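You operate a simulated robot arm through the tools that you are given. There is no shell and no other tool.

Carry out the task below with a simulated robot arm. There is one attempt and no reset: what you move stays moved.

JOB
Volume to LO, dock off, both docked headset packs into the yellow tray.
Fine: the grey and the orange pack stand upright in the tray; leave the dial, the LINK button and the third pack alone. Set down upright: what you pick out.

Only the result counts: the job must be done as asked and must still hold three seconds after the hand-in. Knocking over, shifting, dropping, spilling or breaking anything else fails it.

ROBOT AND FRAMES
A 6-joint arm with a two-finger parallel gripper, fixed in place. Base frame: the origin is on the floor under the middle of its stand, x ahead of it, y to its left, z up. Lengths are in m, angles in degrees, forces in N, time in s.
With the tool pointing down near the work surface it reaches from about 0.24 to 0.64 m from the base axis. Its first joint turns from -66.0 to 66.0 degrees. Payload 2.7 kg.
The TCP is the grasp point between the finger pads, 0.023 m short of the fingertips. In the tool frame z runs along the fingers and y along their closing line. The gripper opens to 0.094 m. The fingers are 0.038 m wide and 0.01 m thick; the gripper's body (0.054 by 0.096 m) begins 0.039 m behind the TCP.
Orientation is that of the tool frame in the base frame, as a unit quaternion [x, y, z, w]. With the fingers straight down and closing along the base's y, the tool's x points along the base's -x, its y along +y and its z along -z.

CONTROLS
- The arm moves only by the tool drive_tool. Its argument "moves" is a list of rows, each a list of 3 entries, a list of its own where there are three numbers: the turn, a rotation vector about the base's x, y, z in degrees, then the shift along the base's x, y, z in m, then the gripper command, from -1 (fully open) to 1 (shut), values between in proportion. In form: [[[ax, ay, az], [dx, dy, dz], jaw], ...]. A call has 1 to 20 rows; each row shifts and turns the commanded pose from where the row before left it. Rows are played at 5 a second. More than 0.05 m and 8.6 degrees between two rows, or a gripper value outside its range, and nothing of the call is played. Where a pose cannot be reached the arm comes as near as it can. A force on the tool above 40 N (or 10 N above the force at the start of the call, whichever is more), or a blocked arm, ends the call early, and 0.2 s more pass. Each finger travels about 0.045 m/s and halts on what it meets, pressing with about 24 N; the grip force reading is that of the motor and also rises with nothing between the fingers. The clock runs only during rows and for 0.2 s after the last one: add rows that do not move to give the fingers time. The reply holds the time, the measured pose of the TCP, the force on the tool along the base axes, the opening and the grip force, in the units named above and with some noise, with the torque about the TCP (base axes, N m) and any sound that the robot's microphone picked up.
- Cameras (640 x 400 px; columns grow to the right, rows downward): "scene" is fixed at [0.0975, -0.4475, 1.4199]; the picture's right is [0.57, -0.82, 0.00], its down [-0.34, -0.23, -0.91] and it looks along [0.75, 0.52, -0.41] (base axes); focal length 335 px, centre (320, 200). "wrist" rides on the gripper at [0.086, 0.016, -0.074] in the tool frame; the picture's right is [-0.18, 0.98, 0.00], its down [-0.58, -0.11, -0.81] and it looks along [-0.79, -0.15, 0.59] (tool axes); focal length 243 px, centre (320, 200). There is no depth. A picture from a camera that has moved, and an enlarged one, comes with that camera's place and axes in the base frame and with its lens.
- camera(camera): a new picture of that camera. The clock stands still meanwhile.
- zoom(camera, box): a new picture of the part [left, top, right, bottom] of that camera's present view, enlarged. The clock stands still meanwhile.
- job_done(): hands the job in; it is judged then, once.

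Places have to be worked out from the pictures, the camera data and where the tool is seen. Open the gripper and draw the arm clear of the work before you hand the job in, unless the task says otherwise.

The tools are called after "Request:" as name(argument=value, ...) on one line, values as JSON. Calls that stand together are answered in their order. drive_tool: Moves the arm, as the interface text tells. Its arguments: {"type":"object","properties":{"moves":{"type":"array","items":{"type":"array"}}},"required":["moves"]} The other tools are called the same way: camera (camera) takes a picture; zoom (camera, box) takes an enlarged picture of a part of a camera's view; job_done () hands the job in.

At the start:

```text
clock: 0.0
ee_pos: [0.3142, -0.1142, 1.2748]
tcp_rot: [0.0, 1.0, 0.001, -0.001]
ft_force: [-0.4, -0.2, 0.4]
ft_torque: [0.03, -0.01, 0.05]
finger_gap: 0.0941
finger_force: 0.1
```

scene: 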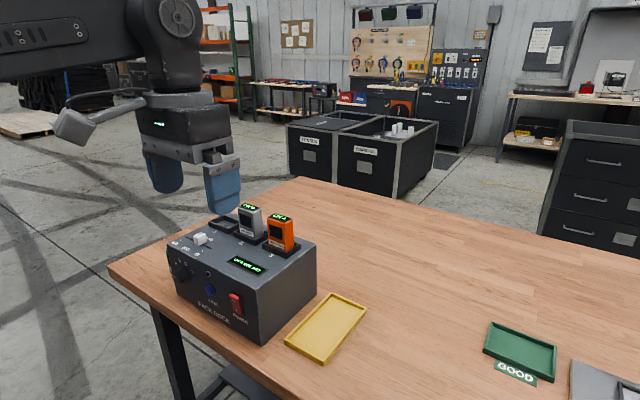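
wrist: 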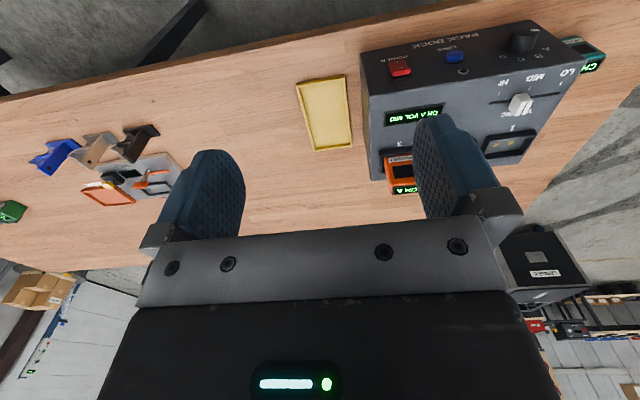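

The scene shows a pack dock with slider, dial, LINK button, red power switch, and two packs in slots 2 and 3. I zoom in on both views to work out the details before moving.

Request:
zoom(camera="scene", box=[150, 190, 390, 370])

Request:
zoom(camera="wrist", box=[280, 10, 620, 220])

Request:
zoom(camera="scene", box=[460, 300, 640, 400])

```text
2.22 times, centred on (270, 280) of scene
camera zoom: at [0.0975, -0.4475, 1.4199], right [0.57, -0.82, 0.0], down [-0.34, -0.23, -0.91], along [0.75, 0.52, -0.41], focal length 745 px, centre (431, 22)
```

zoom: 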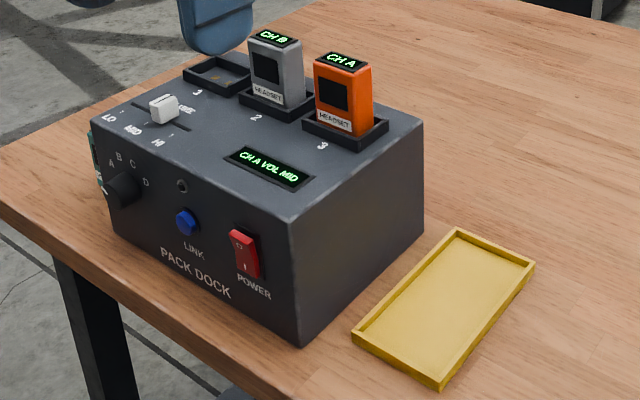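

```text
1.88 times, centred on (450, 115) of wrist
camera zoom: at [0.2291, -0.098, 1.3495], right [0.18, 0.98, 0.0], down [0.58, -0.11, 0.81], along [0.79, -0.15, -0.59], focal length 457 px, centre (75, 360)
```

zoom: 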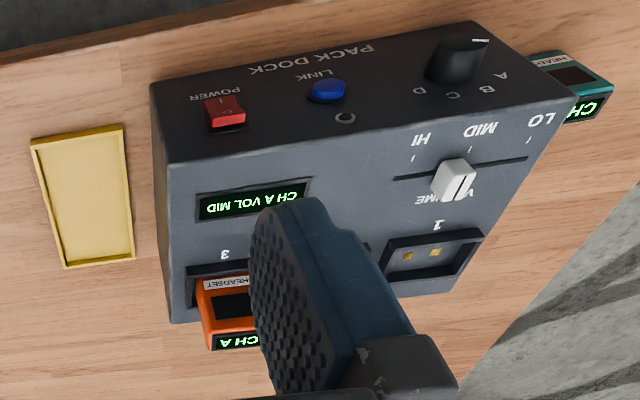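

```text
3.56 times, centred on (550, 350) of scene
camera zoom: at [0.0975, -0.4475, 1.4199], right [0.57, -0.82, 0.0], down [-0.34, -0.23, -0.91], along [0.75, 0.52, -0.41], focal length 1191 px, centre (-498, -333)
```

zoom: 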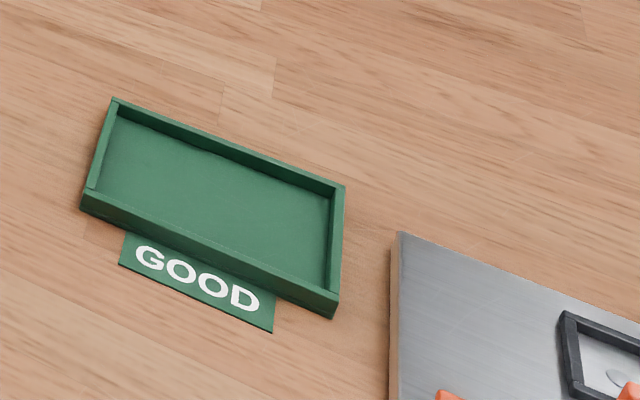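

The dock seems to span about x 0.44–0.64, y −0.06–0.225 with its top near z 1.005, and the tray centre is near (0.58, −0.137). I zoom further on the slider, the rocker and the packs to read their markings.

Request:
zoom(camera="scene", box=[165, 220, 245, 270])

Request:
zoom(camera="scene", box=[195, 270, 275, 320])

Request:
zoom(camera="scene", box=[210, 195, 306, 255])

Request:
zoom(camera="wrist", box=[460, 20, 620, 120])

Request:
zoom(camera="wrist", box=[360, 30, 520, 130])

```text
8.00 times, centred on (205, 245) of scene
camera zoom: at [0.0975, -0.4475, 1.4199], right [0.57, -0.82, 0.0], down [-0.34, -0.23, -0.91], along [0.75, 0.52, -0.41], focal length 2681 px, centre (1240, -160)
```

zoom: 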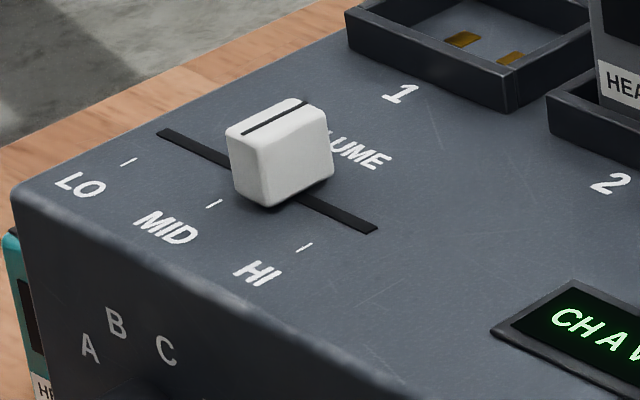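

```text
8.00 times, centred on (235, 295) of scene
camera zoom: at [0.0975, -0.4475, 1.4199], right [0.57, -0.82, 0.0], down [-0.34, -0.23, -0.91], along [0.75, 0.52, -0.41], focal length 2681 px, centre (1000, -560)
```

zoom: 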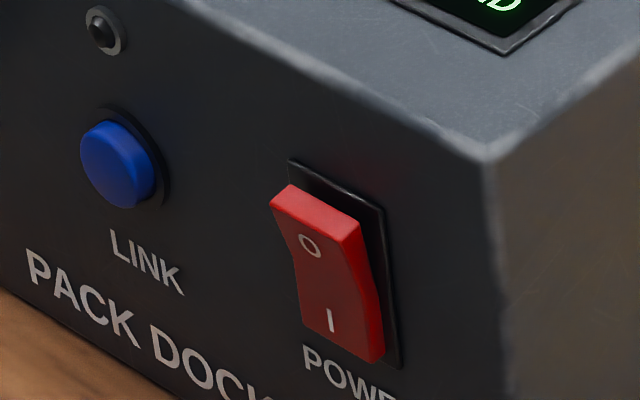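

```text
6.67 times, centred on (258, 225) of scene
camera zoom: at [0.0975, -0.4475, 1.4199], right [0.57, -0.82, 0.0], down [-0.34, -0.23, -0.91], along [0.75, 0.52, -0.41], focal length 2234 px, centre (733, 33)
```

zoom: 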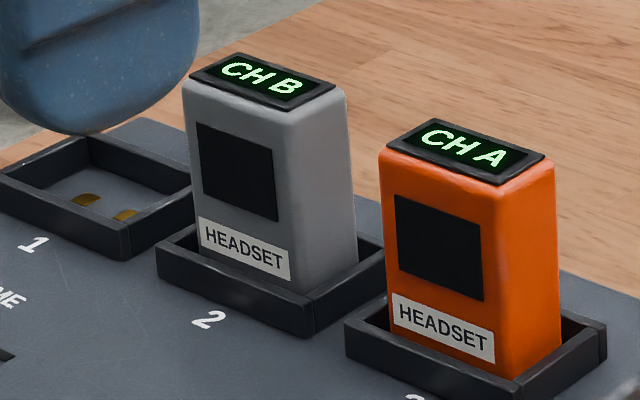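

```text
4.00 times, centred on (540, 70) of wrist
camera zoom: at [0.2291, -0.098, 1.3495], right [0.18, 0.98, 0.0], down [0.58, -0.11, 0.81], along [0.79, -0.15, -0.59], focal length 970 px, centre (-560, 720)
```

zoom: 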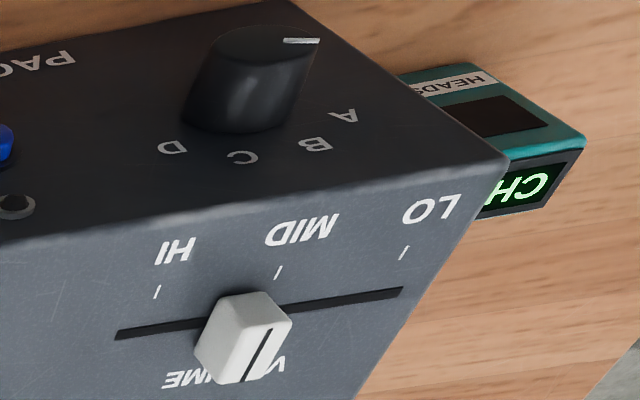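

```text
4.00 times, centred on (440, 80) of wrist
camera zoom: at [0.2291, -0.098, 1.3495], right [0.18, 0.98, 0.0], down [0.58, -0.11, 0.81], along [0.79, -0.15, -0.59], focal length 970 px, centre (-160, 680)
```

zoom: 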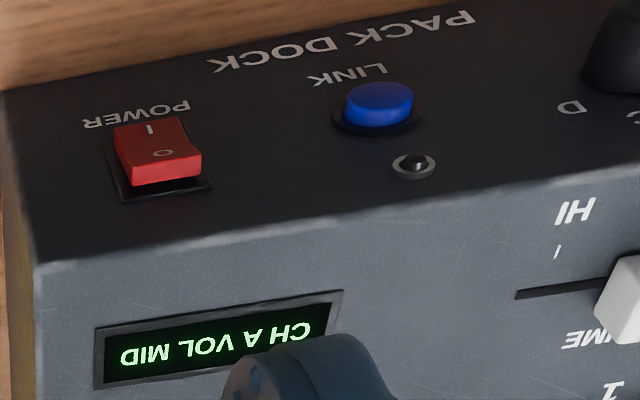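

The rocker stands with O (top) protruding, so it is on. The slider knob is at about (0.49, 0.163), just off MID, and the LO tick is about 0.053 m further in +y. I move above the knob with the gripper open to get a closer look.

Request:
drive_tool(moves=[[[0, 0, 0], [0.0177, 0.0278, -0.0075], -1], [[0, 0, 0], [0.0177, 0.0278, -0.0075], -1], [[0, 0, 0], [0.0177, 0.0278, -0.0075], -1], [[0, 0, 0], [0.0177, 0.0278, -0.0075], -1], [[0, 0, 0], [0.0177, 0.0278, -0.0075], -1], [[0, 0, 0], [0.0177, 0.0278, -0.0075], -1], [[0, 0, 0], [0.0177, 0.0278, -0.0075], -1], [[0, 0, 0], [0.0177, 0.0278, -0.0075], -1], [[0, 0, 0], [0.0177, 0.0278, -0.0075], -1], [[0, 0, 0], [0.0177, 0.0278, -0.0075], -1], [[0, 0, 0], [0, 0, 0], -1], [[0, 0, 0], [0, 0, 0], -1]])

```text
clock: 2.6
ee_pos: [0.4935, 0.1626, 1.201]
tcp_rot: [0.001, 1.0, 0.001, 0.0]
ft_force: [0.4, 0.0, 0.6]
ft_torque: [0.01, 0.02, 0.0]
finger_gap: 0.0937
finger_force: 0.0
```

The tool is now at (0.4935, 0.1626, 1.201), above the knob. I take pictures to refine the knob and dock positions.

Request:
camera(camera="wrist")

Request:
camera(camera="scene")

```text
taken
camera wrist: at [0.4069, 0.1798, 1.2751], right [0.18, 0.98, 0.0], down [0.58, -0.11, 0.81], along [0.79, -0.15, -0.59], focal length 243 px, centre (320, 200)
```

wrist: 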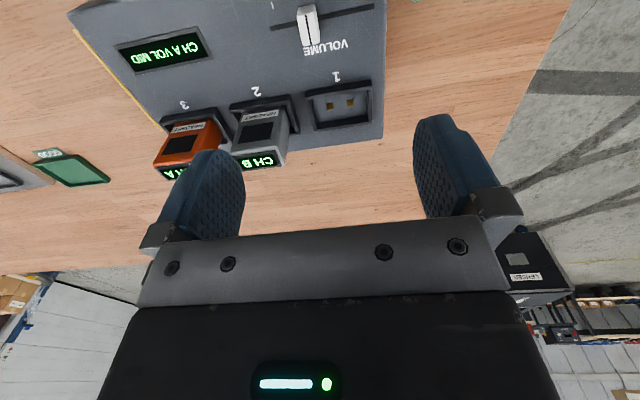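

```text
taken
```

scene: 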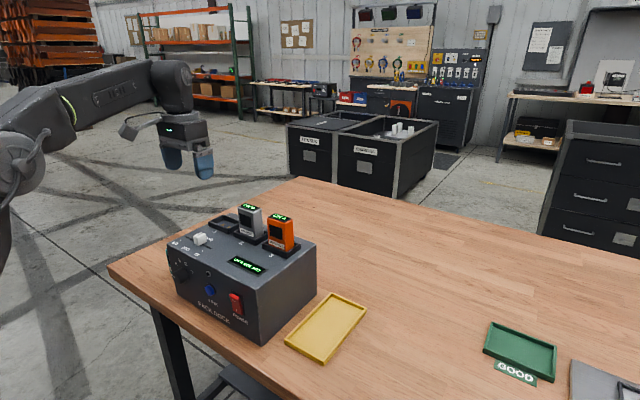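

The knob appears near the top of the wrist view, so I zoom in on it to refine its position and read the packs' tops.

Request:
zoom(camera="wrist", box=[230, 0, 390, 100])

Request:
zoom(camera="wrist", box=[140, 70, 300, 190])

```text
4.00 times, centred on (310, 50) of wrist
camera zoom: at [0.4069, 0.1798, 1.2751], right [0.18, 0.98, 0.0], down [0.58, -0.11, 0.81], along [0.79, -0.15, -0.59], focal length 970 px, centre (360, 800)
```

zoom: 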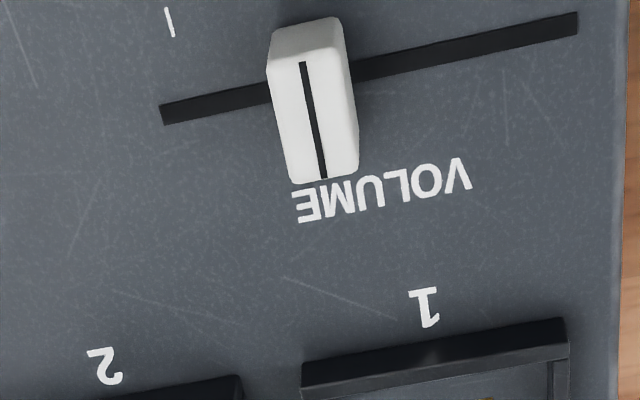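

```text
3.33 times, centred on (220, 130) of wrist
camera zoom: at [0.4069, 0.1798, 1.2751], right [0.18, 0.98, 0.0], down [0.58, -0.11, 0.81], along [0.79, -0.15, -0.59], focal length 809 px, centre (653, 433)
```

zoom: 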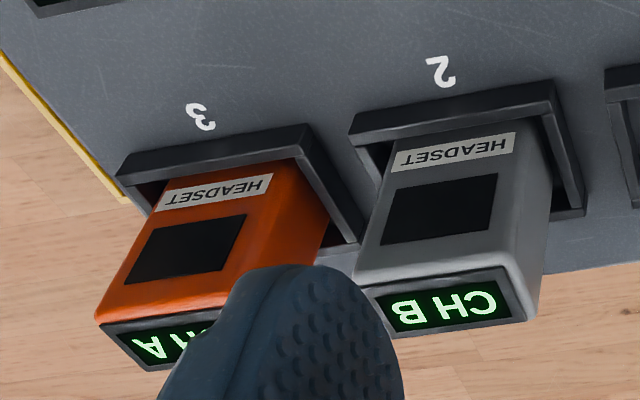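

The two cameras disagree by about 0.01 m in y, so I check the scene calibration by looking at the fingers, whose pose is known.

Request:
zoom(camera="scene", box=[110, 100, 270, 200])

```text
4.00 times, centred on (190, 150) of scene
camera zoom: at [0.0975, -0.4475, 1.4199], right [0.57, -0.82, 0.0], down [-0.34, -0.23, -0.91], along [0.75, 0.52, -0.41], focal length 1340 px, centre (840, 400)
```

zoom: 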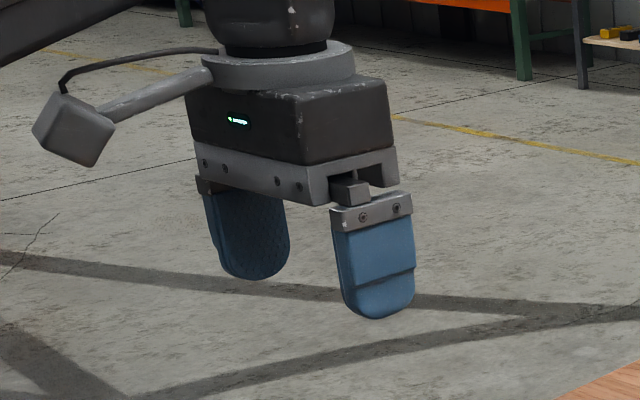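

Combining both cameras, the dock top is near z≈1.008 and the knob near (0.488, 0.156), top about 1.033. I lower the open fingers astride it to TCP z≈1.048 and look again.

Request:
drive_tool(moves=[[[0, 0, 0], [-0.001, -0.001, -0.03], -1], [[0, 0, 0], [-0.001, -0.001, -0.03], -1], [[0, 0, 0], [-0.001, -0.001, -0.03], -1], [[0, 0, 0], [-0.001, -0.001, -0.03], -0.6], [[0, 0, 0], [-0.001, -0.001, -0.02], -0.4], [[0, 0, 0], [0, -0.001, -0.013], -0.2], [[0, 0, 0], [0, 0, 0], -0.2], [[0, 0, 0], [0, 0, 0], -0.2]])

Request:
camera(camera="wrist")

Request:
zoom(camera="scene", box=[150, 190, 310, 290])

```text
clock: 4.4
ee_pos: [0.4874, 0.157, 1.0459]
tcp_rot: [0.0, 1.0, 0.0, 0.0]
ft_force: [0.1, 0.0, -1.3]
ft_torque: [-0.01, 0.01, 0.01]
finger_gap: 0.0565
finger_force: 0.0
```

```text
taken
camera wrist: at [0.4009, 0.1743, 1.1215], right [0.18, 0.98, 0.0], down [0.58, -0.11, 0.81], along [0.79, -0.15, -0.59], focal length 243 px, centre (320, 200)
```

wrist: 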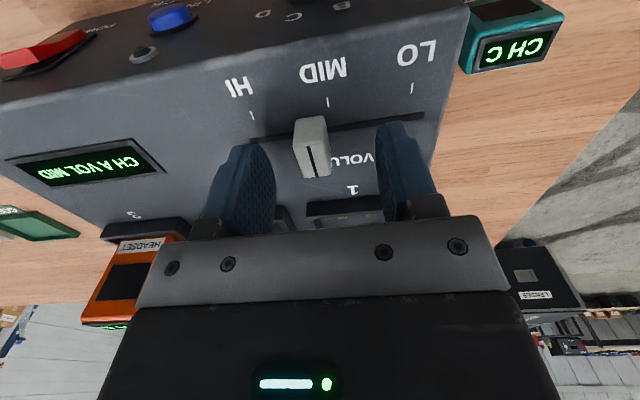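

```text
4.00 times, centred on (230, 240) of scene
camera zoom: at [0.0975, -0.4475, 1.4199], right [0.57, -0.82, 0.0], down [-0.34, -0.23, -0.91], along [0.75, 0.52, -0.41], focal length 1340 px, centre (680, 40)
```

zoom: 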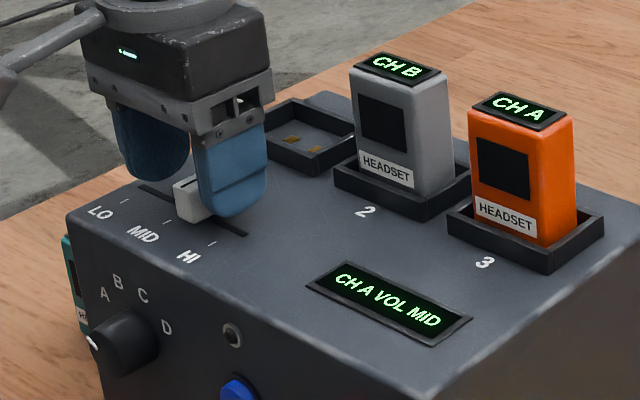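

The fingers straddle the knob cleanly. By this view the LO tick is at y≈0.207 and MID at about 0.165. I lower 8 mm further and close on the knob.

Request:
drive_tool(moves=[[[0, 0, 0], [0, 0, -0.004], -0.2], [[0, 0, 0], [0, 0, -0.004], -0.2], [[0, 0, 0], [0, 0, 0], 0.1], [[0, 0, 0], [0, 0, 0], 0.4], [[0, 0, 0], [0, 0, 0], 0.7], [[0, 0, 0], [0, 0, 0], 0.7], [[0, 0, 0], [0, 0, 0], 0.7]])

Request:
camera(camera="wrist")

```text
clock: 6.0
ee_pos: [0.4869, 0.1568, 1.0396]
tcp_rot: [0.0, 1.0, 0.0, 0.0]
ft_force: [0.6, 0.6, -1.7]
ft_torque: [0.02, -0.06, -0.04]
finger_gap: 0.0154
finger_force: 21.3
```

```text
taken
camera wrist: at [0.4009, 0.1741, 1.1138], right [0.18, 0.98, 0.0], down [0.58, -0.11, 0.81], along [0.79, -0.15, -0.59], focal length 243 px, centre (320, 200)
```

wrist: 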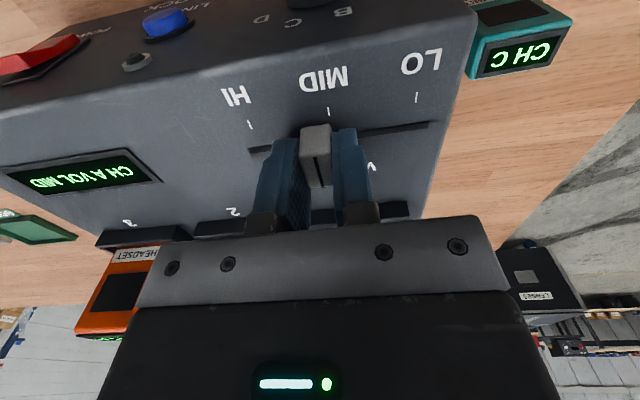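

The knob is gripped (gap 15 mm) at y≈0.157. I slide it slowly about 0.05 m in +y to the LO tick.

Request:
drive_tool(moves=[[[0, 0, 0], [0, 0.005, 0], 0.7], [[0, 0, 0], [0, 0.005, 0], 0.7], [[0, 0, 0], [0, 0.005, 0], 0.7], [[0, 0, 0], [0, 0.005, 0], 0.7], [[0, 0, 0], [0, 0.005, 0], 0.7], [[0, 0, 0], [0, 0.005, 0], 0.7], [[0, 0, 0], [0, 0.005, 0], 0.7], [[0, 0, 0], [0, 0.005, 0], 0.7], [[0, 0, 0], [0, 0.005, 0], 0.7], [[0, 0, 0], [0, 0.003, 0], 0.7], [[0, 0, 0], [0, 0, 0], 0.7], [[0, 0, 0], [0, 0, 0], 0.7]])

Request:
camera(camera="wrist")

Request:
zoom(camera="scene", box=[150, 190, 310, 290])

```text
clock: 8.6
ee_pos: [0.4868, 0.2054, 1.0391]
tcp_rot: [-0.001, 1.0, 0.0, 0.002]
ft_force: [1.4, -1.9, 0.5]
ft_torque: [-0.02, 0.07, -0.03]
finger_gap: 0.0154
finger_force: 10.4
```

```text
taken
camera wrist: at [0.4013, 0.2222, 1.1141], right [0.18, 0.98, 0.0], down [0.58, -0.11, 0.81], along [0.79, -0.15, -0.59], focal length 243 px, centre (320, 200)
```

wrist: 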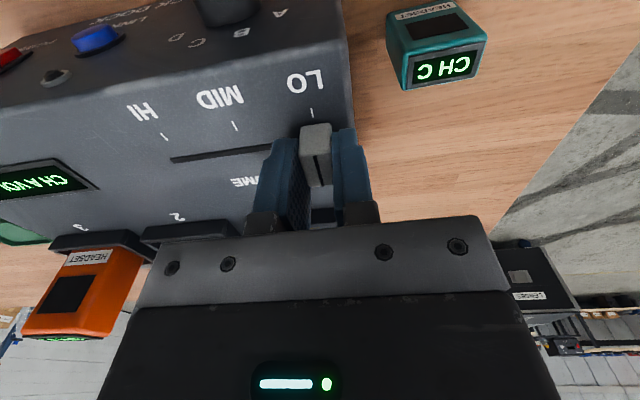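

```text
4.00 times, centred on (230, 240) of scene
camera zoom: at [0.0975, -0.4475, 1.4199], right [0.57, -0.82, 0.0], down [-0.34, -0.23, -0.91], along [0.75, 0.52, -0.41], focal length 1340 px, centre (680, 40)
```

zoom: 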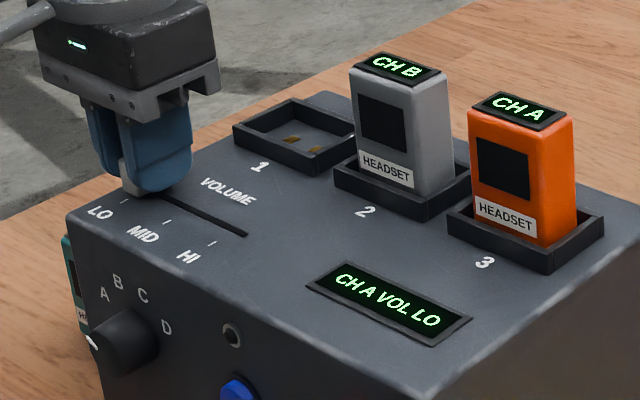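

The display reads "CH A VOL LO" and the LO tick works out at y≈0.205, which matches the knob. I release it, rise, and look.

Request:
drive_tool(moves=[[[0, 0, 0], [0, 0, 0], 0.5], [[0, 0, 0], [0, 0, 0], 0.3], [[0, 0, 0], [0, 0, 0], 0.2], [[0, 0, 0], [0, 0, 0], 0.2], [[0, 0, 0], [0, 0, 0.01], 0.2], [[0, 0, 0], [0, 0, 0.03], 0.2], [[0, 0, 0], [0, 0, 0.04], 0.2], [[0, 0, 0], [0, 0, 0.04], 0.2], [[0, 0, 0], [0, 0, 0.04], 0.2], [[0, 0, 0], [0, 0, 0], 0.2]])

Request:
camera(camera="wrist")

Request:
zoom(camera="scene", box=[150, 200, 310, 300])

```text
clock: 10.8
ee_pos: [0.4875, 0.2056, 1.1999]
tcp_rot: [-0.001, 1.0, 0.0, 0.001]
ft_force: [0.4, 0.3, -0.1]
ft_torque: [0.0, 0.07, 0.0]
finger_gap: 0.0376
finger_force: 0.0
```

```text
taken
camera wrist: at [0.401, 0.2218, 1.2737], right [0.18, 0.98, 0.0], down [0.58, -0.11, 0.81], along [0.79, -0.15, -0.59], focal length 243 px, centre (320, 200)
```

wrist: 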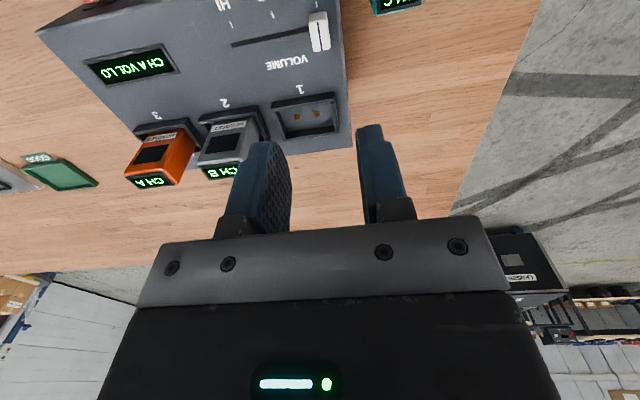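

```text
4.00 times, centred on (230, 250) of scene
camera zoom: at [0.0975, -0.4475, 1.4199], right [0.57, -0.82, 0.0], down [-0.34, -0.23, -0.91], along [0.75, 0.52, -0.41], focal length 1340 px, centre (680, 0)
```

zoom: 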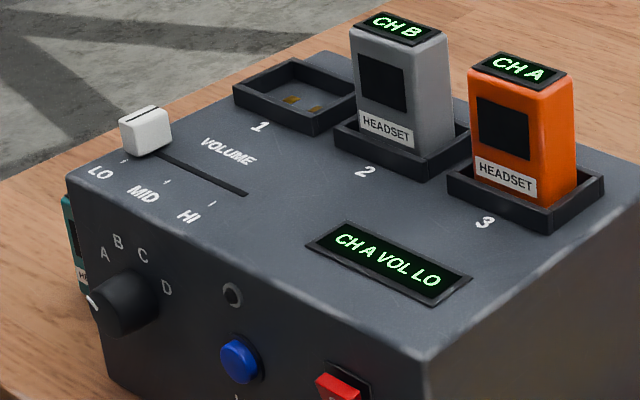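

Volume is at LO and confirmed on the display. Next is the power rocker: O is the protruding top half, roughly z 0.965 at y≈−0.005 on the front face at x≈0.44. I move in front of and above it, close the fingers, and tilt the tool forward 45°.

Request:
drive_tool(moves=[[[0, 0, 0], [-0.0147, -0.0263, -0.01], 0.6], [[0, 0, 0], [-0.0147, -0.0263, -0.01], 1], [[0, 0, 0], [-0.0147, -0.0263, -0.01], 1], [[0, 0, 0], [-0.0147, -0.0263, -0.01], 1], [[0, 0, 0], [-0.0147, -0.0263, -0.01], 1], [[0, 0, 0], [-0.0147, -0.0263, -0.01], 1], [[0, 0, 0], [-0.0147, -0.0263, -0.01], 1], [[0, 0, 0], [-0.0147, -0.0263, -0.01], 1], [[0, -7.5, 0], [0, 0, 0], 1], [[0, -7.5, 0], [0, 0, 0], 1], [[0, -7.5, 0], [0, 0, 0], 1], [[0, -7.5, 0], [0, 0, 0], 1], [[0, -7.5, 0], [0, 0, 0], 1], [[0, -7.5, 0], [0, 0, 0], 1], [[0, 0, 0], [0, 0, 0], 1], [[0, 0, 0], [0, 0, 0], 1]])

Request:
camera(camera="wrist")

Request:
camera(camera="scene")

```text
clock: 14.2
ee_pos: [0.3703, -0.0047, 1.119]
tcp_rot: [-0.001, 0.923, 0.0, 0.384]
ft_force: [0.3, -1.0, -0.8]
ft_torque: [-0.01, 0.05, 0.02]
finger_gap: 0.0
finger_force: 23.5
```

```text
taken
camera wrist: at [0.2561, 0.0116, 1.11], right [0.13, 0.98, 0.13], down [-0.16, -0.11, 0.98], along [0.98, -0.15, 0.14], focal length 243 px, centre (320, 200)
```

wrist: 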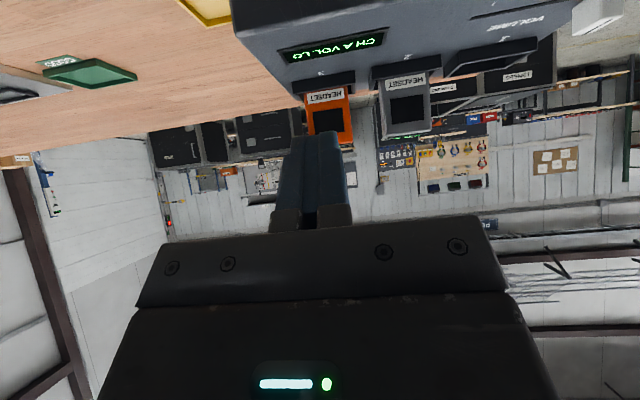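

```text
taken
```

scene: 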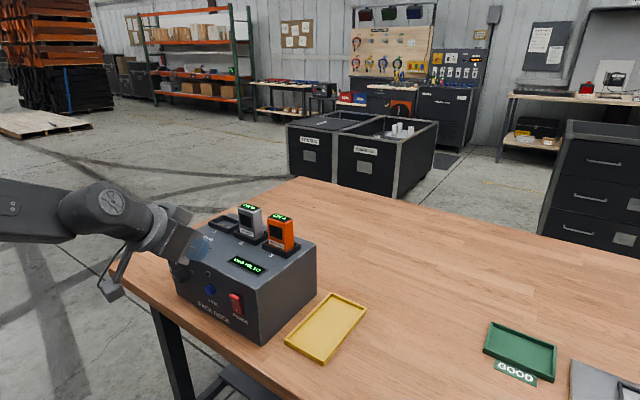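

The tilt came out right at 45°. I go down in front of the panel to z≈0.975, keeping about 5 cm clear of it, and take a look at the rocker.

Request:
drive_tool(moves=[[[0, 0, 0], [-0.005, 0, -0.03], 1], [[0, 0, 0], [-0.005, 0, -0.03], 1], [[0, 0, 0], [0, 0, -0.03], 1], [[0, 0, 0], [0, 0, -0.03], 1], [[0, 0, 0], [0, 0, -0.024], 1], [[0, 0, 0], [0, 0, 0], 1], [[0, 0, 0], [0, 0, 0], 1]])

Request:
camera(camera="wrist")

Request:
zoom(camera="scene", box=[110, 210, 310, 335])

```text
clock: 15.8
ee_pos: [0.3637, -0.0079, 1.074]
tcp_rot: [0.0, 0.925, 0.0, 0.381]
ft_force: [0.0, -0.2, 0.2]
ft_torque: [-0.01, -0.02, 0.0]
finger_gap: 0.0
finger_force: 24.6
out of reach, approached as far as the arm can: row 2, 3, 4, 5
```

```text
taken
camera wrist: at [0.2514, 0.0091, 1.0666], right [0.13, 0.98, 0.13], down [-0.16, -0.11, 0.98], along [0.98, -0.15, 0.14], focal length 243 px, centre (320, 200)
```

wrist: 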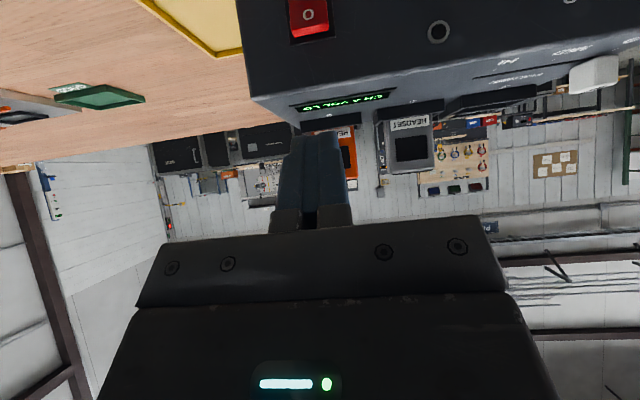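

```text
3.20 times, centred on (210, 272) of scene
camera zoom: at [0.0975, -0.4475, 1.4199], right [0.57, -0.82, 0.0], down [-0.34, -0.23, -0.91], along [0.75, 0.52, -0.41], focal length 1072 px, centre (672, -32)
```

zoom: 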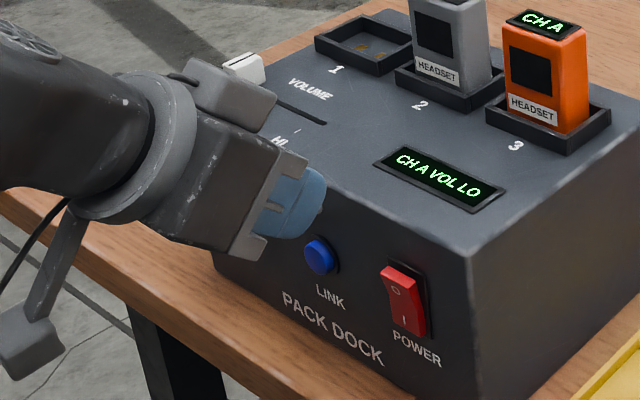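

With 45° tilt the arm can't get lower than z≈1.07 here. I reduce the tilt to about 20°, which still keeps the gripper body clear of the dock edge, and watch where the pose ends up.

Request:
drive_tool(moves=[[[0, 8.3, 0], [0, 0, 0], 1], [[0, 8.3, 0], [0, 0, 0], 1], [[0, 8.4, 0], [0, 0, 0], 1], [[0, 0, 0], [0, 0, 0], 1], [[0, 0, 0], [0, 0, 0], 1]])

```text
clock: 17.0
ee_pos: [0.3658, -0.0075, 1.0745]
tcp_rot: [0.0, 0.985, 0.0, 0.174]
ft_force: [-0.5, -0.3, -0.3]
ft_torque: [0.01, 0.01, 0.01]
finger_gap: 0.0
finger_force: 24.3
out of reach, approached as far as the arm can: row 1
```

The tilt is now 20° and the commanded pose was held at z 1.0745. I go down to about z 0.978 at the same x.

Request:
drive_tool(moves=[[[0, 0, 0], [0, 0, -0.024], 1], [[0, 0, 0], [0, 0, -0.024], 1], [[0, 0, 0], [0, 0, -0.024], 1], [[0, 0, 0], [0, 0, -0.024], 1], [[0, 0, 0], [0, 0, 0], 1], [[0, 0, 0], [0, 0, 0], 1]])

Request:
camera(camera="wrist")

Request:
zoom(camera="scene", box=[110, 210, 310, 335])

```text
clock: 18.4
ee_pos: [0.3645, -0.0087, 0.978]
tcp_rot: [0.0, 0.985, 0.0, 0.174]
ft_force: [0.2, 0.2, -0.2]
ft_torque: [0.0, 0.01, 0.0]
finger_gap: 0.0001
finger_force: 23.4
```

```text
taken
camera wrist: at [0.2588, 0.0083, 1.019], right [0.17, 0.98, 0.06], down [0.27, -0.11, 0.96], along [0.95, -0.15, -0.28], focal length 243 px, centre (320, 200)
```

wrist: 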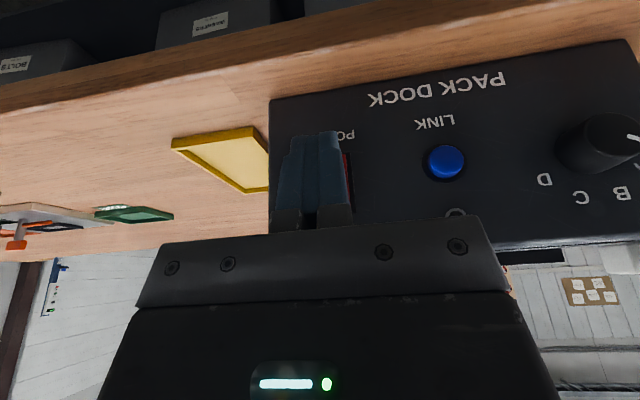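

```text
3.20 times, centred on (210, 272) of scene
camera zoom: at [0.0975, -0.4475, 1.4199], right [0.57, -0.82, 0.0], down [-0.34, -0.23, -0.91], along [0.75, 0.52, -0.41], focal length 1072 px, centre (672, -32)
```

zoom: 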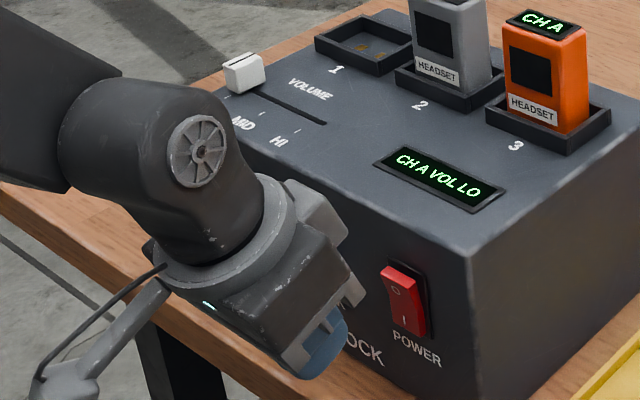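

The wrist picture puts the rocker at y≈−0.010 with the O at z≈0.963. The fingertip corner leads the TCP by about 2.5 cm, so it should touch the O half near TCP x≈0.408. I advance in small steps while watching the force.

Request:
drive_tool(moves=[[[0, 0, 0], [0.008, 0, 0], 1], [[0, 0, 0], [0.008, 0, 0], 1], [[0, 0, 0], [0.008, 0, 0], 1], [[0, 0, 0], [0.008, 0, 0], 1], [[0, 0, 0], [0.003, 0, 0], 1], [[0, 0, 0], [0.003, 0, 0], 1], [[0, 0, 0], [0, 0, 0], 1]])

Request:
zoom(camera="scene", box=[150, 220, 310, 320])

```text
clock: 20.0
ee_pos: [0.403, -0.0078, 0.9784]
tcp_rot: [0.0, 0.985, -0.002, 0.174]
ft_force: [-0.4, -0.1, 0.3]
ft_torque: [0.05, 0.0, 0.01]
finger_gap: 0.0
finger_force: 24.3
```

```text
4.00 times, centred on (230, 270) of scene
camera zoom: at [0.0975, -0.4475, 1.4199], right [0.57, -0.82, 0.0], down [-0.34, -0.23, -0.91], along [0.75, 0.52, -0.41], focal length 1340 px, centre (680, -80)
```

zoom: 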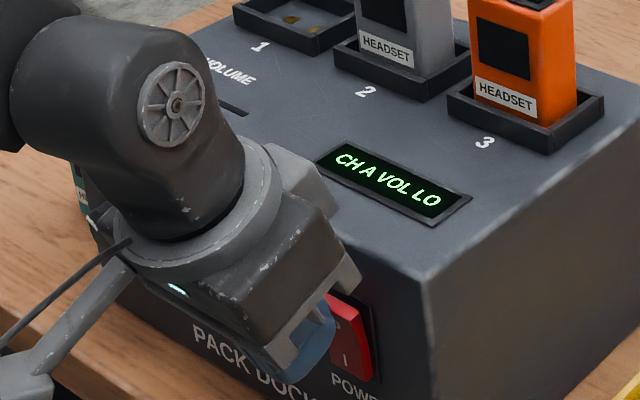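

There is no contact at TCP x 0.403. I continue in 2–3 mm steps.

Request:
drive_tool(moves=[[[0, 0, 0], [0.003, -0.001, 0], 1], [[0, 0, 0], [0.003, 0, 0], 1], [[0, 0, 0], [0.003, 0, 0], 1], [[0, 0, 0], [0.002, 0, 0], 1], [[0, 0, 0], [0, 0, 0], 1]])

Request:
zoom(camera="scene", box=[150, 220, 310, 320])

```text
clock: 20.8
ee_pos: [0.4059, -0.0089, 0.9771]
tcp_rot: [0.0, 0.986, 0.0, 0.166]
ft_force: [-10.0, -0.3, 4.8]
ft_torque: [0.02, 0.0, 0.04]
finger_gap: 0.0
finger_force: 24.4
stopped in row 3: the force on the tool passed its limit at 46 N (the readings are from after the stop); the commanded pose is now the measured one
```

```text
4.00 times, centred on (230, 270) of scene
camera zoom: at [0.0972, -0.4475, 1.4199], right [0.57, -0.82, 0.0], down [-0.34, -0.23, -0.91], along [0.75, 0.52, -0.41], focal length 1340 px, centre (680, -80)
```

zoom: 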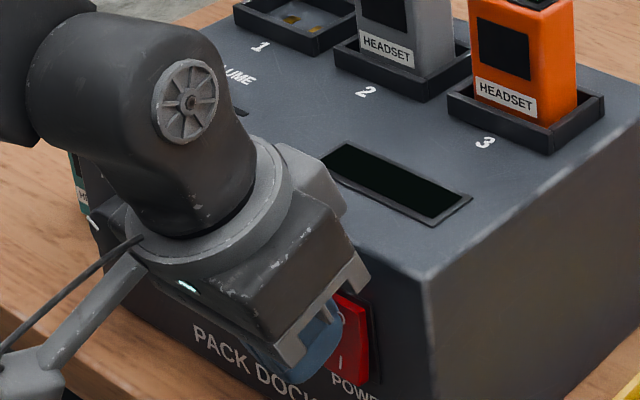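

The display went dark, so the rocker flipped. I back straight away from the panel and check its state.

Request:
drive_tool(moves=[[[0, 0, 0], [-0.006, 0, 0], 1], [[0, 0, 0], [-0.015, 0, 0], 1], [[0, 0, 0], [-0.025, 0, 0], 1], [[0, 0, 0], [0, 0, 0.03], 1], [[0, 0, 0], [0, 0, 0.04], 1], [[0, 0, 0], [0, 0, 0.04], 1], [[0, 0, 0], [0, 0, 0.04], 1], [[0, 6.8, 0], [0, 0, 0.03], 1], [[0, 6.8, 0], [0, 0, 0.03], 0.5], [[0, 6.4, 0], [0, 0, 0.01], 0], [[0, 0, 0], [0, 0, 0], -0.3], [[0, 0, 0], [0, 0, 0], -0.3]])

Request:
camera(camera="scene")

Request:
zoom(camera="scene", box=[150, 200, 310, 340])

Request:
camera(camera="wrist")

```text
clock: 23.4
ee_pos: [0.3607, -0.0077, 1.1946]
tcp_rot: [0.0, 1.0, 0.0, -0.007]
ft_force: [0.0, -0.6, 0.4]
ft_torque: [0.0, 0.0, -0.01]
finger_gap: 0.061
finger_force: 0.0
```

```text
taken
```

scene: 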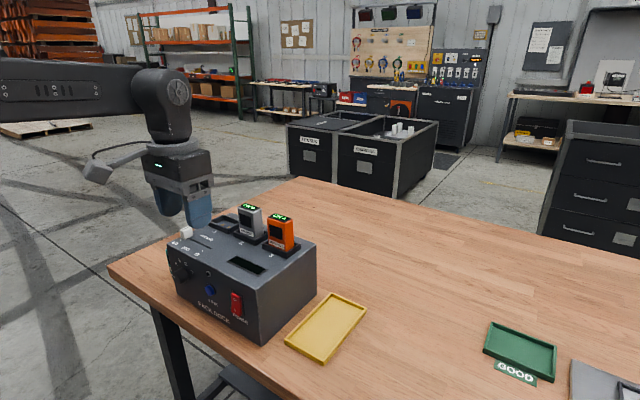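

```text
2.86 times, centred on (230, 270) of scene
camera zoom: at [0.0975, -0.4475, 1.4199], right [0.57, -0.82, 0.0], down [-0.34, -0.23, -0.91], along [0.75, 0.52, -0.41], focal length 957 px, centre (577, 0)
```

zoom: 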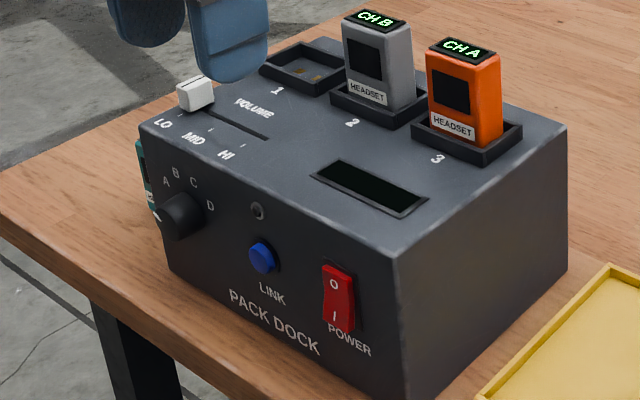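

```text
taken
camera wrist: at [0.2765, 0.0083, 1.2722], right [0.18, 0.98, 0.0], down [0.59, -0.11, 0.8], along [0.79, -0.15, -0.6], focal length 243 px, centre (320, 200)
```

wrist: 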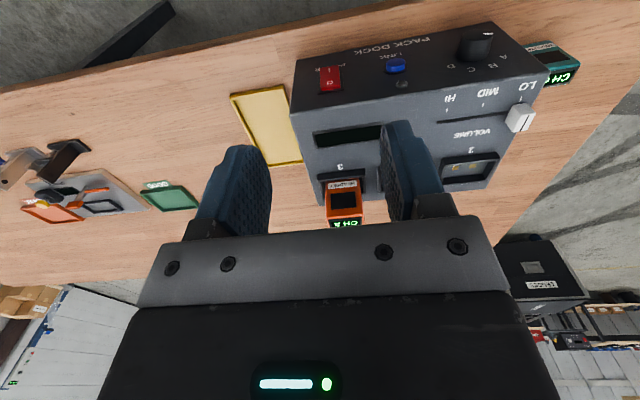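

The rocker is now pressed on O and the display is dark: the dock is off, the dial and LINK are untouched, and the dock has not moved. Next I zoom on the packs to pin down their tops and slots.

Request:
zoom(camera="wrist", box=[290, 130, 450, 240])

Request:
zoom(camera="scene", box=[220, 195, 316, 255])

Request:
zoom(camera="scene", box=[270, 280, 390, 370])

Request:
zoom(camera="wrist", box=[220, 70, 320, 180])

```text
3.64 times, centred on (370, 185) of wrist
camera zoom: at [0.2765, 0.0083, 1.2722], right [0.18, 0.98, 0.0], down [0.59, -0.11, 0.8], along [0.79, -0.15, -0.6], focal length 882 px, centre (138, 254)
```

zoom: 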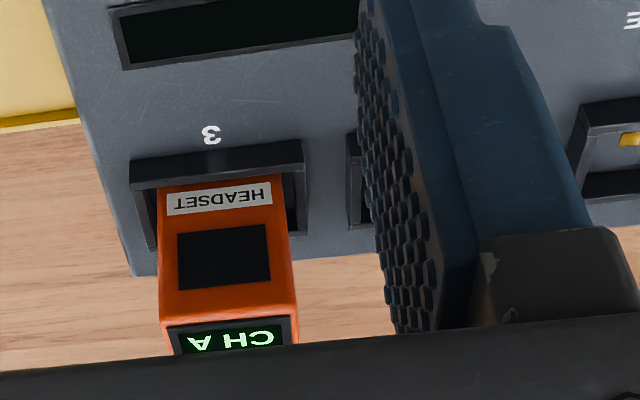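

```text
6.67 times, centred on (268, 225) of scene
camera zoom: at [0.0975, -0.4475, 1.4199], right [0.57, -0.82, 0.0], down [-0.34, -0.23, -0.91], along [0.75, 0.52, -0.41], focal length 2234 px, centre (667, 33)
```

zoom: 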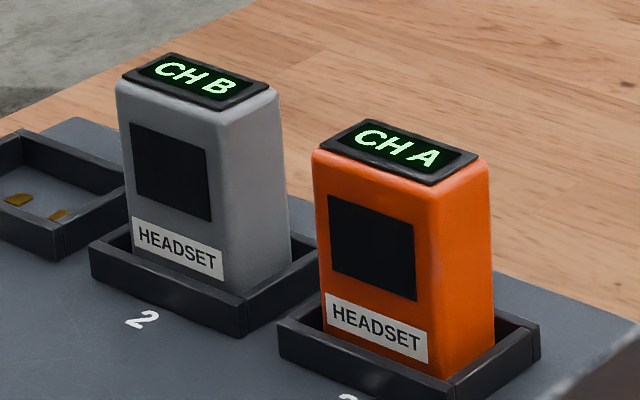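

```text
4.44 times, centred on (330, 325) of scene
camera zoom: at [0.0975, -0.4475, 1.4199], right [0.57, -0.82, 0.0], down [-0.34, -0.23, -0.91], along [0.75, 0.52, -0.41], focal length 1489 px, centre (276, -356)
```

zoom: 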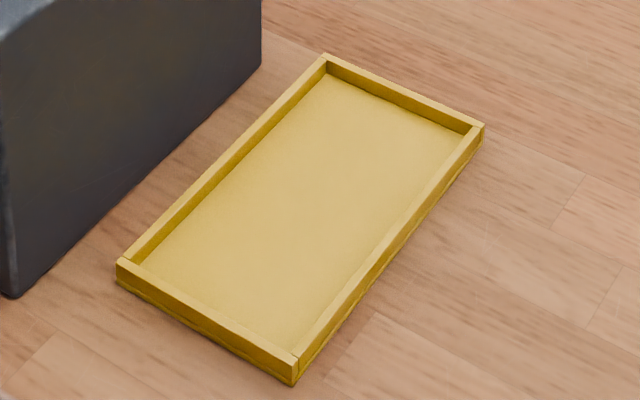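

```text
3.64 times, centred on (270, 125) of wrist
camera zoom: at [0.2765, 0.0083, 1.2722], right [0.18, 0.98, 0.0], down [0.59, -0.11, 0.8], along [0.79, -0.15, -0.6], focal length 882 px, centre (502, 473)
```

zoom: 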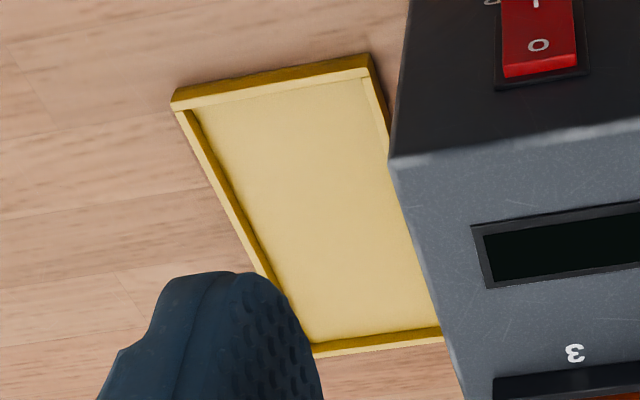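

The tool is tilted about −0.8° from vertical, so I correct that and hover at about (0.58, −0.01, 1.175) over the orange pack with the gripper open, for a close look.

Request:
drive_tool(moves=[[[0, -0.8, 0], [0.03, 0, 0], -0.6], [[0, 0, 0], [0.038, 0, 0], -0.6], [[0, 0, 0], [0.038, 0, -0.005], -0.6], [[0, 0, 0], [0.038, 0, -0.005], -0.6], [[0, 0, 0], [0.038, 0, -0.005], -0.6], [[0, 0, 0], [0.036, -0.002, -0.005], -0.6], [[0, 0, 0], [0, 0, 0], -0.6], [[0, 0, 0], [0, 0, 0], -0.6]])

Request:
camera(camera="wrist")

Request:
zoom(camera="scene", box=[190, 150, 350, 250])

```text
clock: 25.1
ee_pos: [0.5731, -0.0105, 1.1718]
tcp_rot: [0.0, 1.0, 0.0, 0.001]
ft_force: [-0.6, 0.1, 0.2]
ft_torque: [-0.01, -0.05, 0.0]
finger_gap: 0.0751
finger_force: 0.1
out of reach, approached as far as the arm can: row 6
```

```text
taken
camera wrist: at [0.4872, 0.0066, 1.2468], right [0.18, 0.98, 0.0], down [0.58, -0.11, 0.81], along [0.79, -0.15, -0.59], focal length 243 px, centre (320, 200)
```

wrist: 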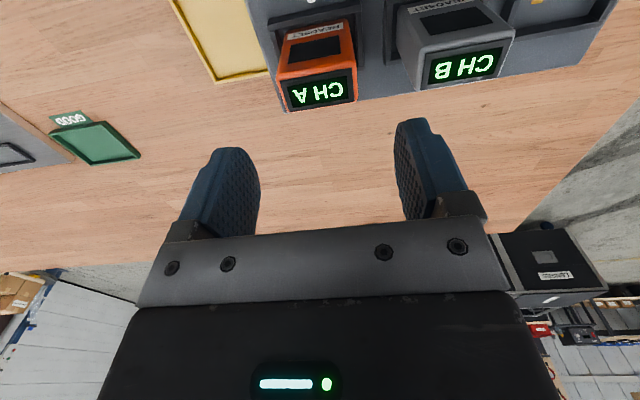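

```text
4.00 times, centred on (270, 200) of scene
camera zoom: at [0.0975, -0.4475, 1.4199], right [0.57, -0.82, 0.0], down [-0.34, -0.23, -0.91], along [0.75, 0.52, -0.41], focal length 1340 px, centre (520, 200)
```

zoom: 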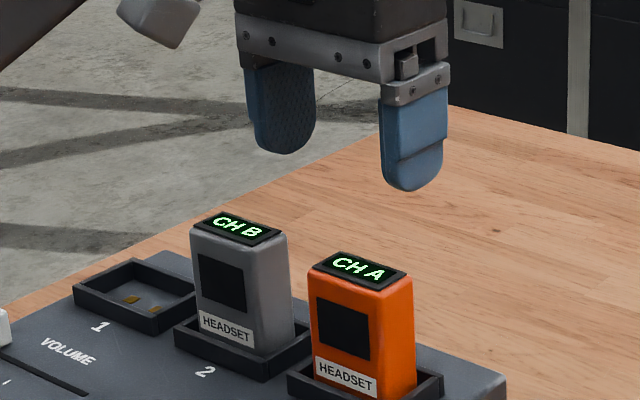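

The arm reached x=0.573 at this height (its limit), and the view of both packs is good. I zoom to measure their tops.

Request:
zoom(camera="wrist", box=[260, 0, 420, 120])

Request:
zoom(camera="wrist", box=[370, 0, 530, 120])

```text
3.33 times, centred on (340, 60) of wrist
camera zoom: at [0.4872, 0.0066, 1.2468], right [0.18, 0.98, 0.0], down [0.58, -0.11, 0.81], along [0.79, -0.15, -0.59], focal length 809 px, centre (253, 667)
```

zoom: 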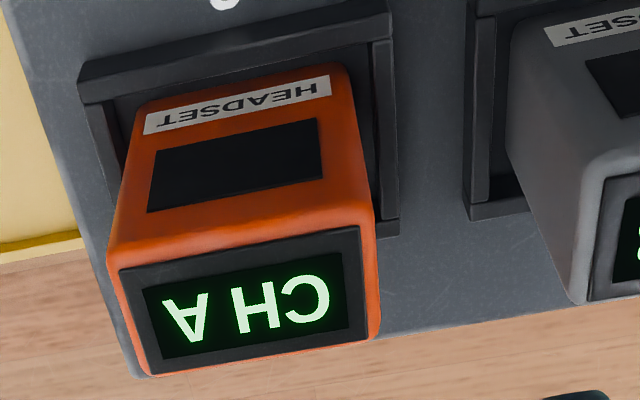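

```text
3.33 times, centred on (450, 60) of wrist
camera zoom: at [0.4872, 0.0066, 1.2468], right [0.18, 0.98, 0.0], down [0.58, -0.11, 0.81], along [0.79, -0.15, -0.59], focal length 809 px, centre (-113, 667)
```

zoom: 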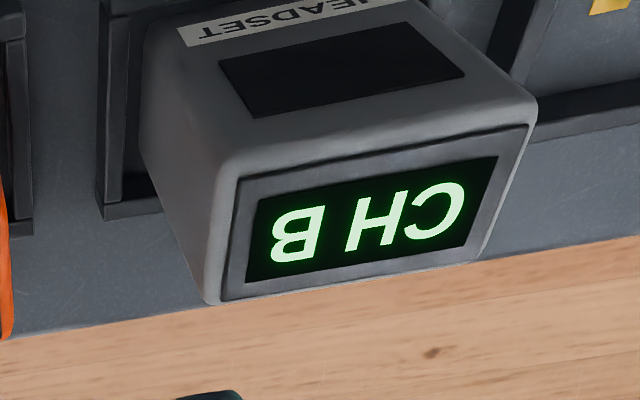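

The orange pack's top works out at centre (0.575, −0.010), z≈1.089, about 0.05 wide in y and 0.026 deep; the grey one is at (0.575, 0.082). I lower astride the orange pack to TCP z≈1.06, keeping the body above its top, and close.

Request:
drive_tool(moves=[[[0, 0, 0], [0.001, 0, -0.025], -0.6], [[0, 0, 0], [0.001, 0, -0.025], -0.6], [[0, 0, 0], [0, 0, -0.025], -0.6], [[0, 0, 0], [0, 0, -0.02], -0.6], [[0, 0, 0], [0, 0, -0.016], -0.6], [[0, 0, 0], [0, 0, 0], -0.6]])

Request:
zoom(camera="scene", box=[210, 170, 330, 260])

Request:
camera(camera="wrist")

```text
clock: 26.6
ee_pos: [0.5757, -0.0105, 1.0631]
tcp_rot: [0.0, 1.0, 0.0, 0.0]
ft_force: [0.5, -0.2, 0.1]
ft_torque: [0.01, -0.01, -0.03]
finger_gap: 0.0751
finger_force: 0.0
```

```text
4.44 times, centred on (270, 215) of scene
camera zoom: at [0.0975, -0.4475, 1.4199], right [0.57, -0.82, 0.0], down [-0.34, -0.23, -0.91], along [0.75, 0.52, -0.41], focal length 1489 px, centre (542, 133)
```

zoom: 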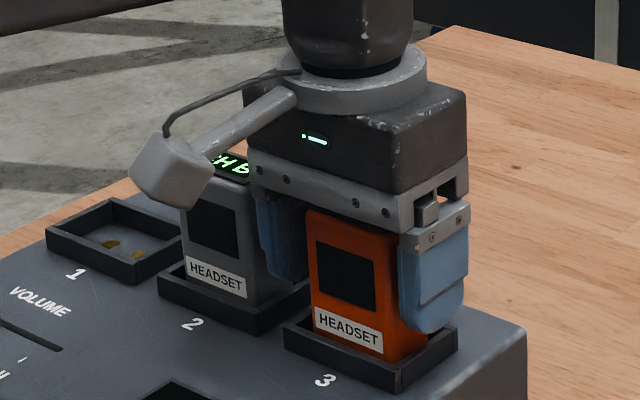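

```text
taken
camera wrist: at [0.4885, 0.0066, 1.1369], right [0.18, 0.98, 0.0], down [0.58, -0.11, 0.81], along [0.79, -0.15, -0.59], focal length 243 px, centre (320, 200)
```

wrist: 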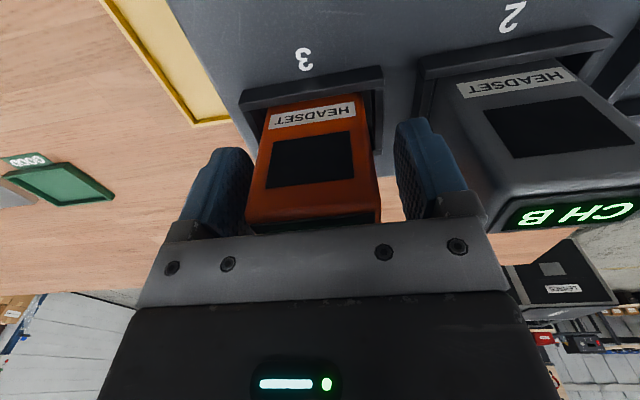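

The fingers straddle the orange pack with room on both sides. I close on it and test a small lift.

Request:
drive_tool(moves=[[[0, 0, 0], [0, 0, 0], -0.2], [[0, 0, 0], [0, 0, 0], 0.3], [[0, 0, 0], [0, 0, 0], 0.5], [[0, 0, 0], [0, 0, 0], 0.5], [[0, 0, 0], [0, 0, 0], 0.5]])

```text
clock: 27.8
ee_pos: [0.5754, -0.0111, 1.0625]
tcp_rot: [0.0, 1.0, -0.002, 0.001]
ft_force: [-0.5, -0.3, -0.6]
ft_torque: [0.07, -0.01, 0.0]
finger_gap: 0.0538
finger_force: 24.3
```

The pack is gripped at a 54 mm gap with 24 N. I lift it slowly.

Request:
drive_tool(moves=[[[0, 0, 0], [0, 0, 0.005], 0.5], [[0, 0, 0], [0, 0, 0.008], 0.5], [[0, 0, 0], [0, 0, 0.012], 0.5], [[0, 0, 0], [0, 0, 0.015], 0.5], [[0, 0, 0], [0, 0, 0.015], 0.5], [[0, 0, 0], [0, 0, 0], 0.5]])

Request:
zoom(camera="scene", box=[210, 150, 330, 260])

Request:
camera(camera="wrist")

```text
clock: 29.1
ee_pos: [0.5742, -0.0107, 1.1172]
tcp_rot: [0.0, 1.0, -0.001, 0.001]
ft_force: [-0.1, -0.2, -1.1]
ft_torque: [0.0, 0.0, 0.01]
finger_gap: 0.0537
finger_force: 23.9
```

```text
3.64 times, centred on (270, 205) of scene
camera zoom: at [0.0975, -0.4475, 1.4199], right [0.57, -0.82, 0.0], down [-0.34, -0.23, -0.91], along [0.75, 0.52, -0.41], focal length 1218 px, centre (502, 182)
```

zoom: 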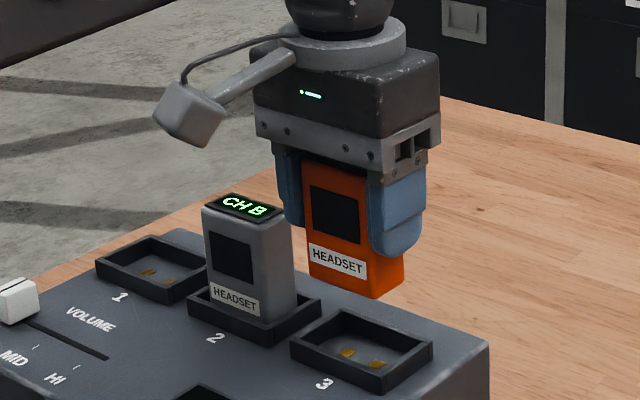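

```text
taken
camera wrist: at [0.4887, 0.0056, 1.1921], right [0.18, 0.98, 0.0], down [0.58, -0.11, 0.81], along [0.79, -0.15, -0.59], focal length 243 px, centre (320, 200)
```

wrist: 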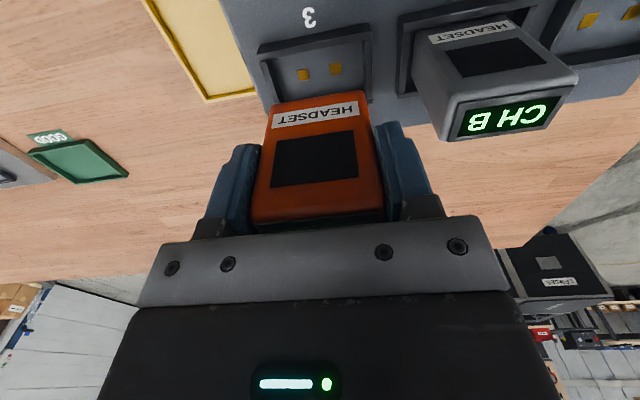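

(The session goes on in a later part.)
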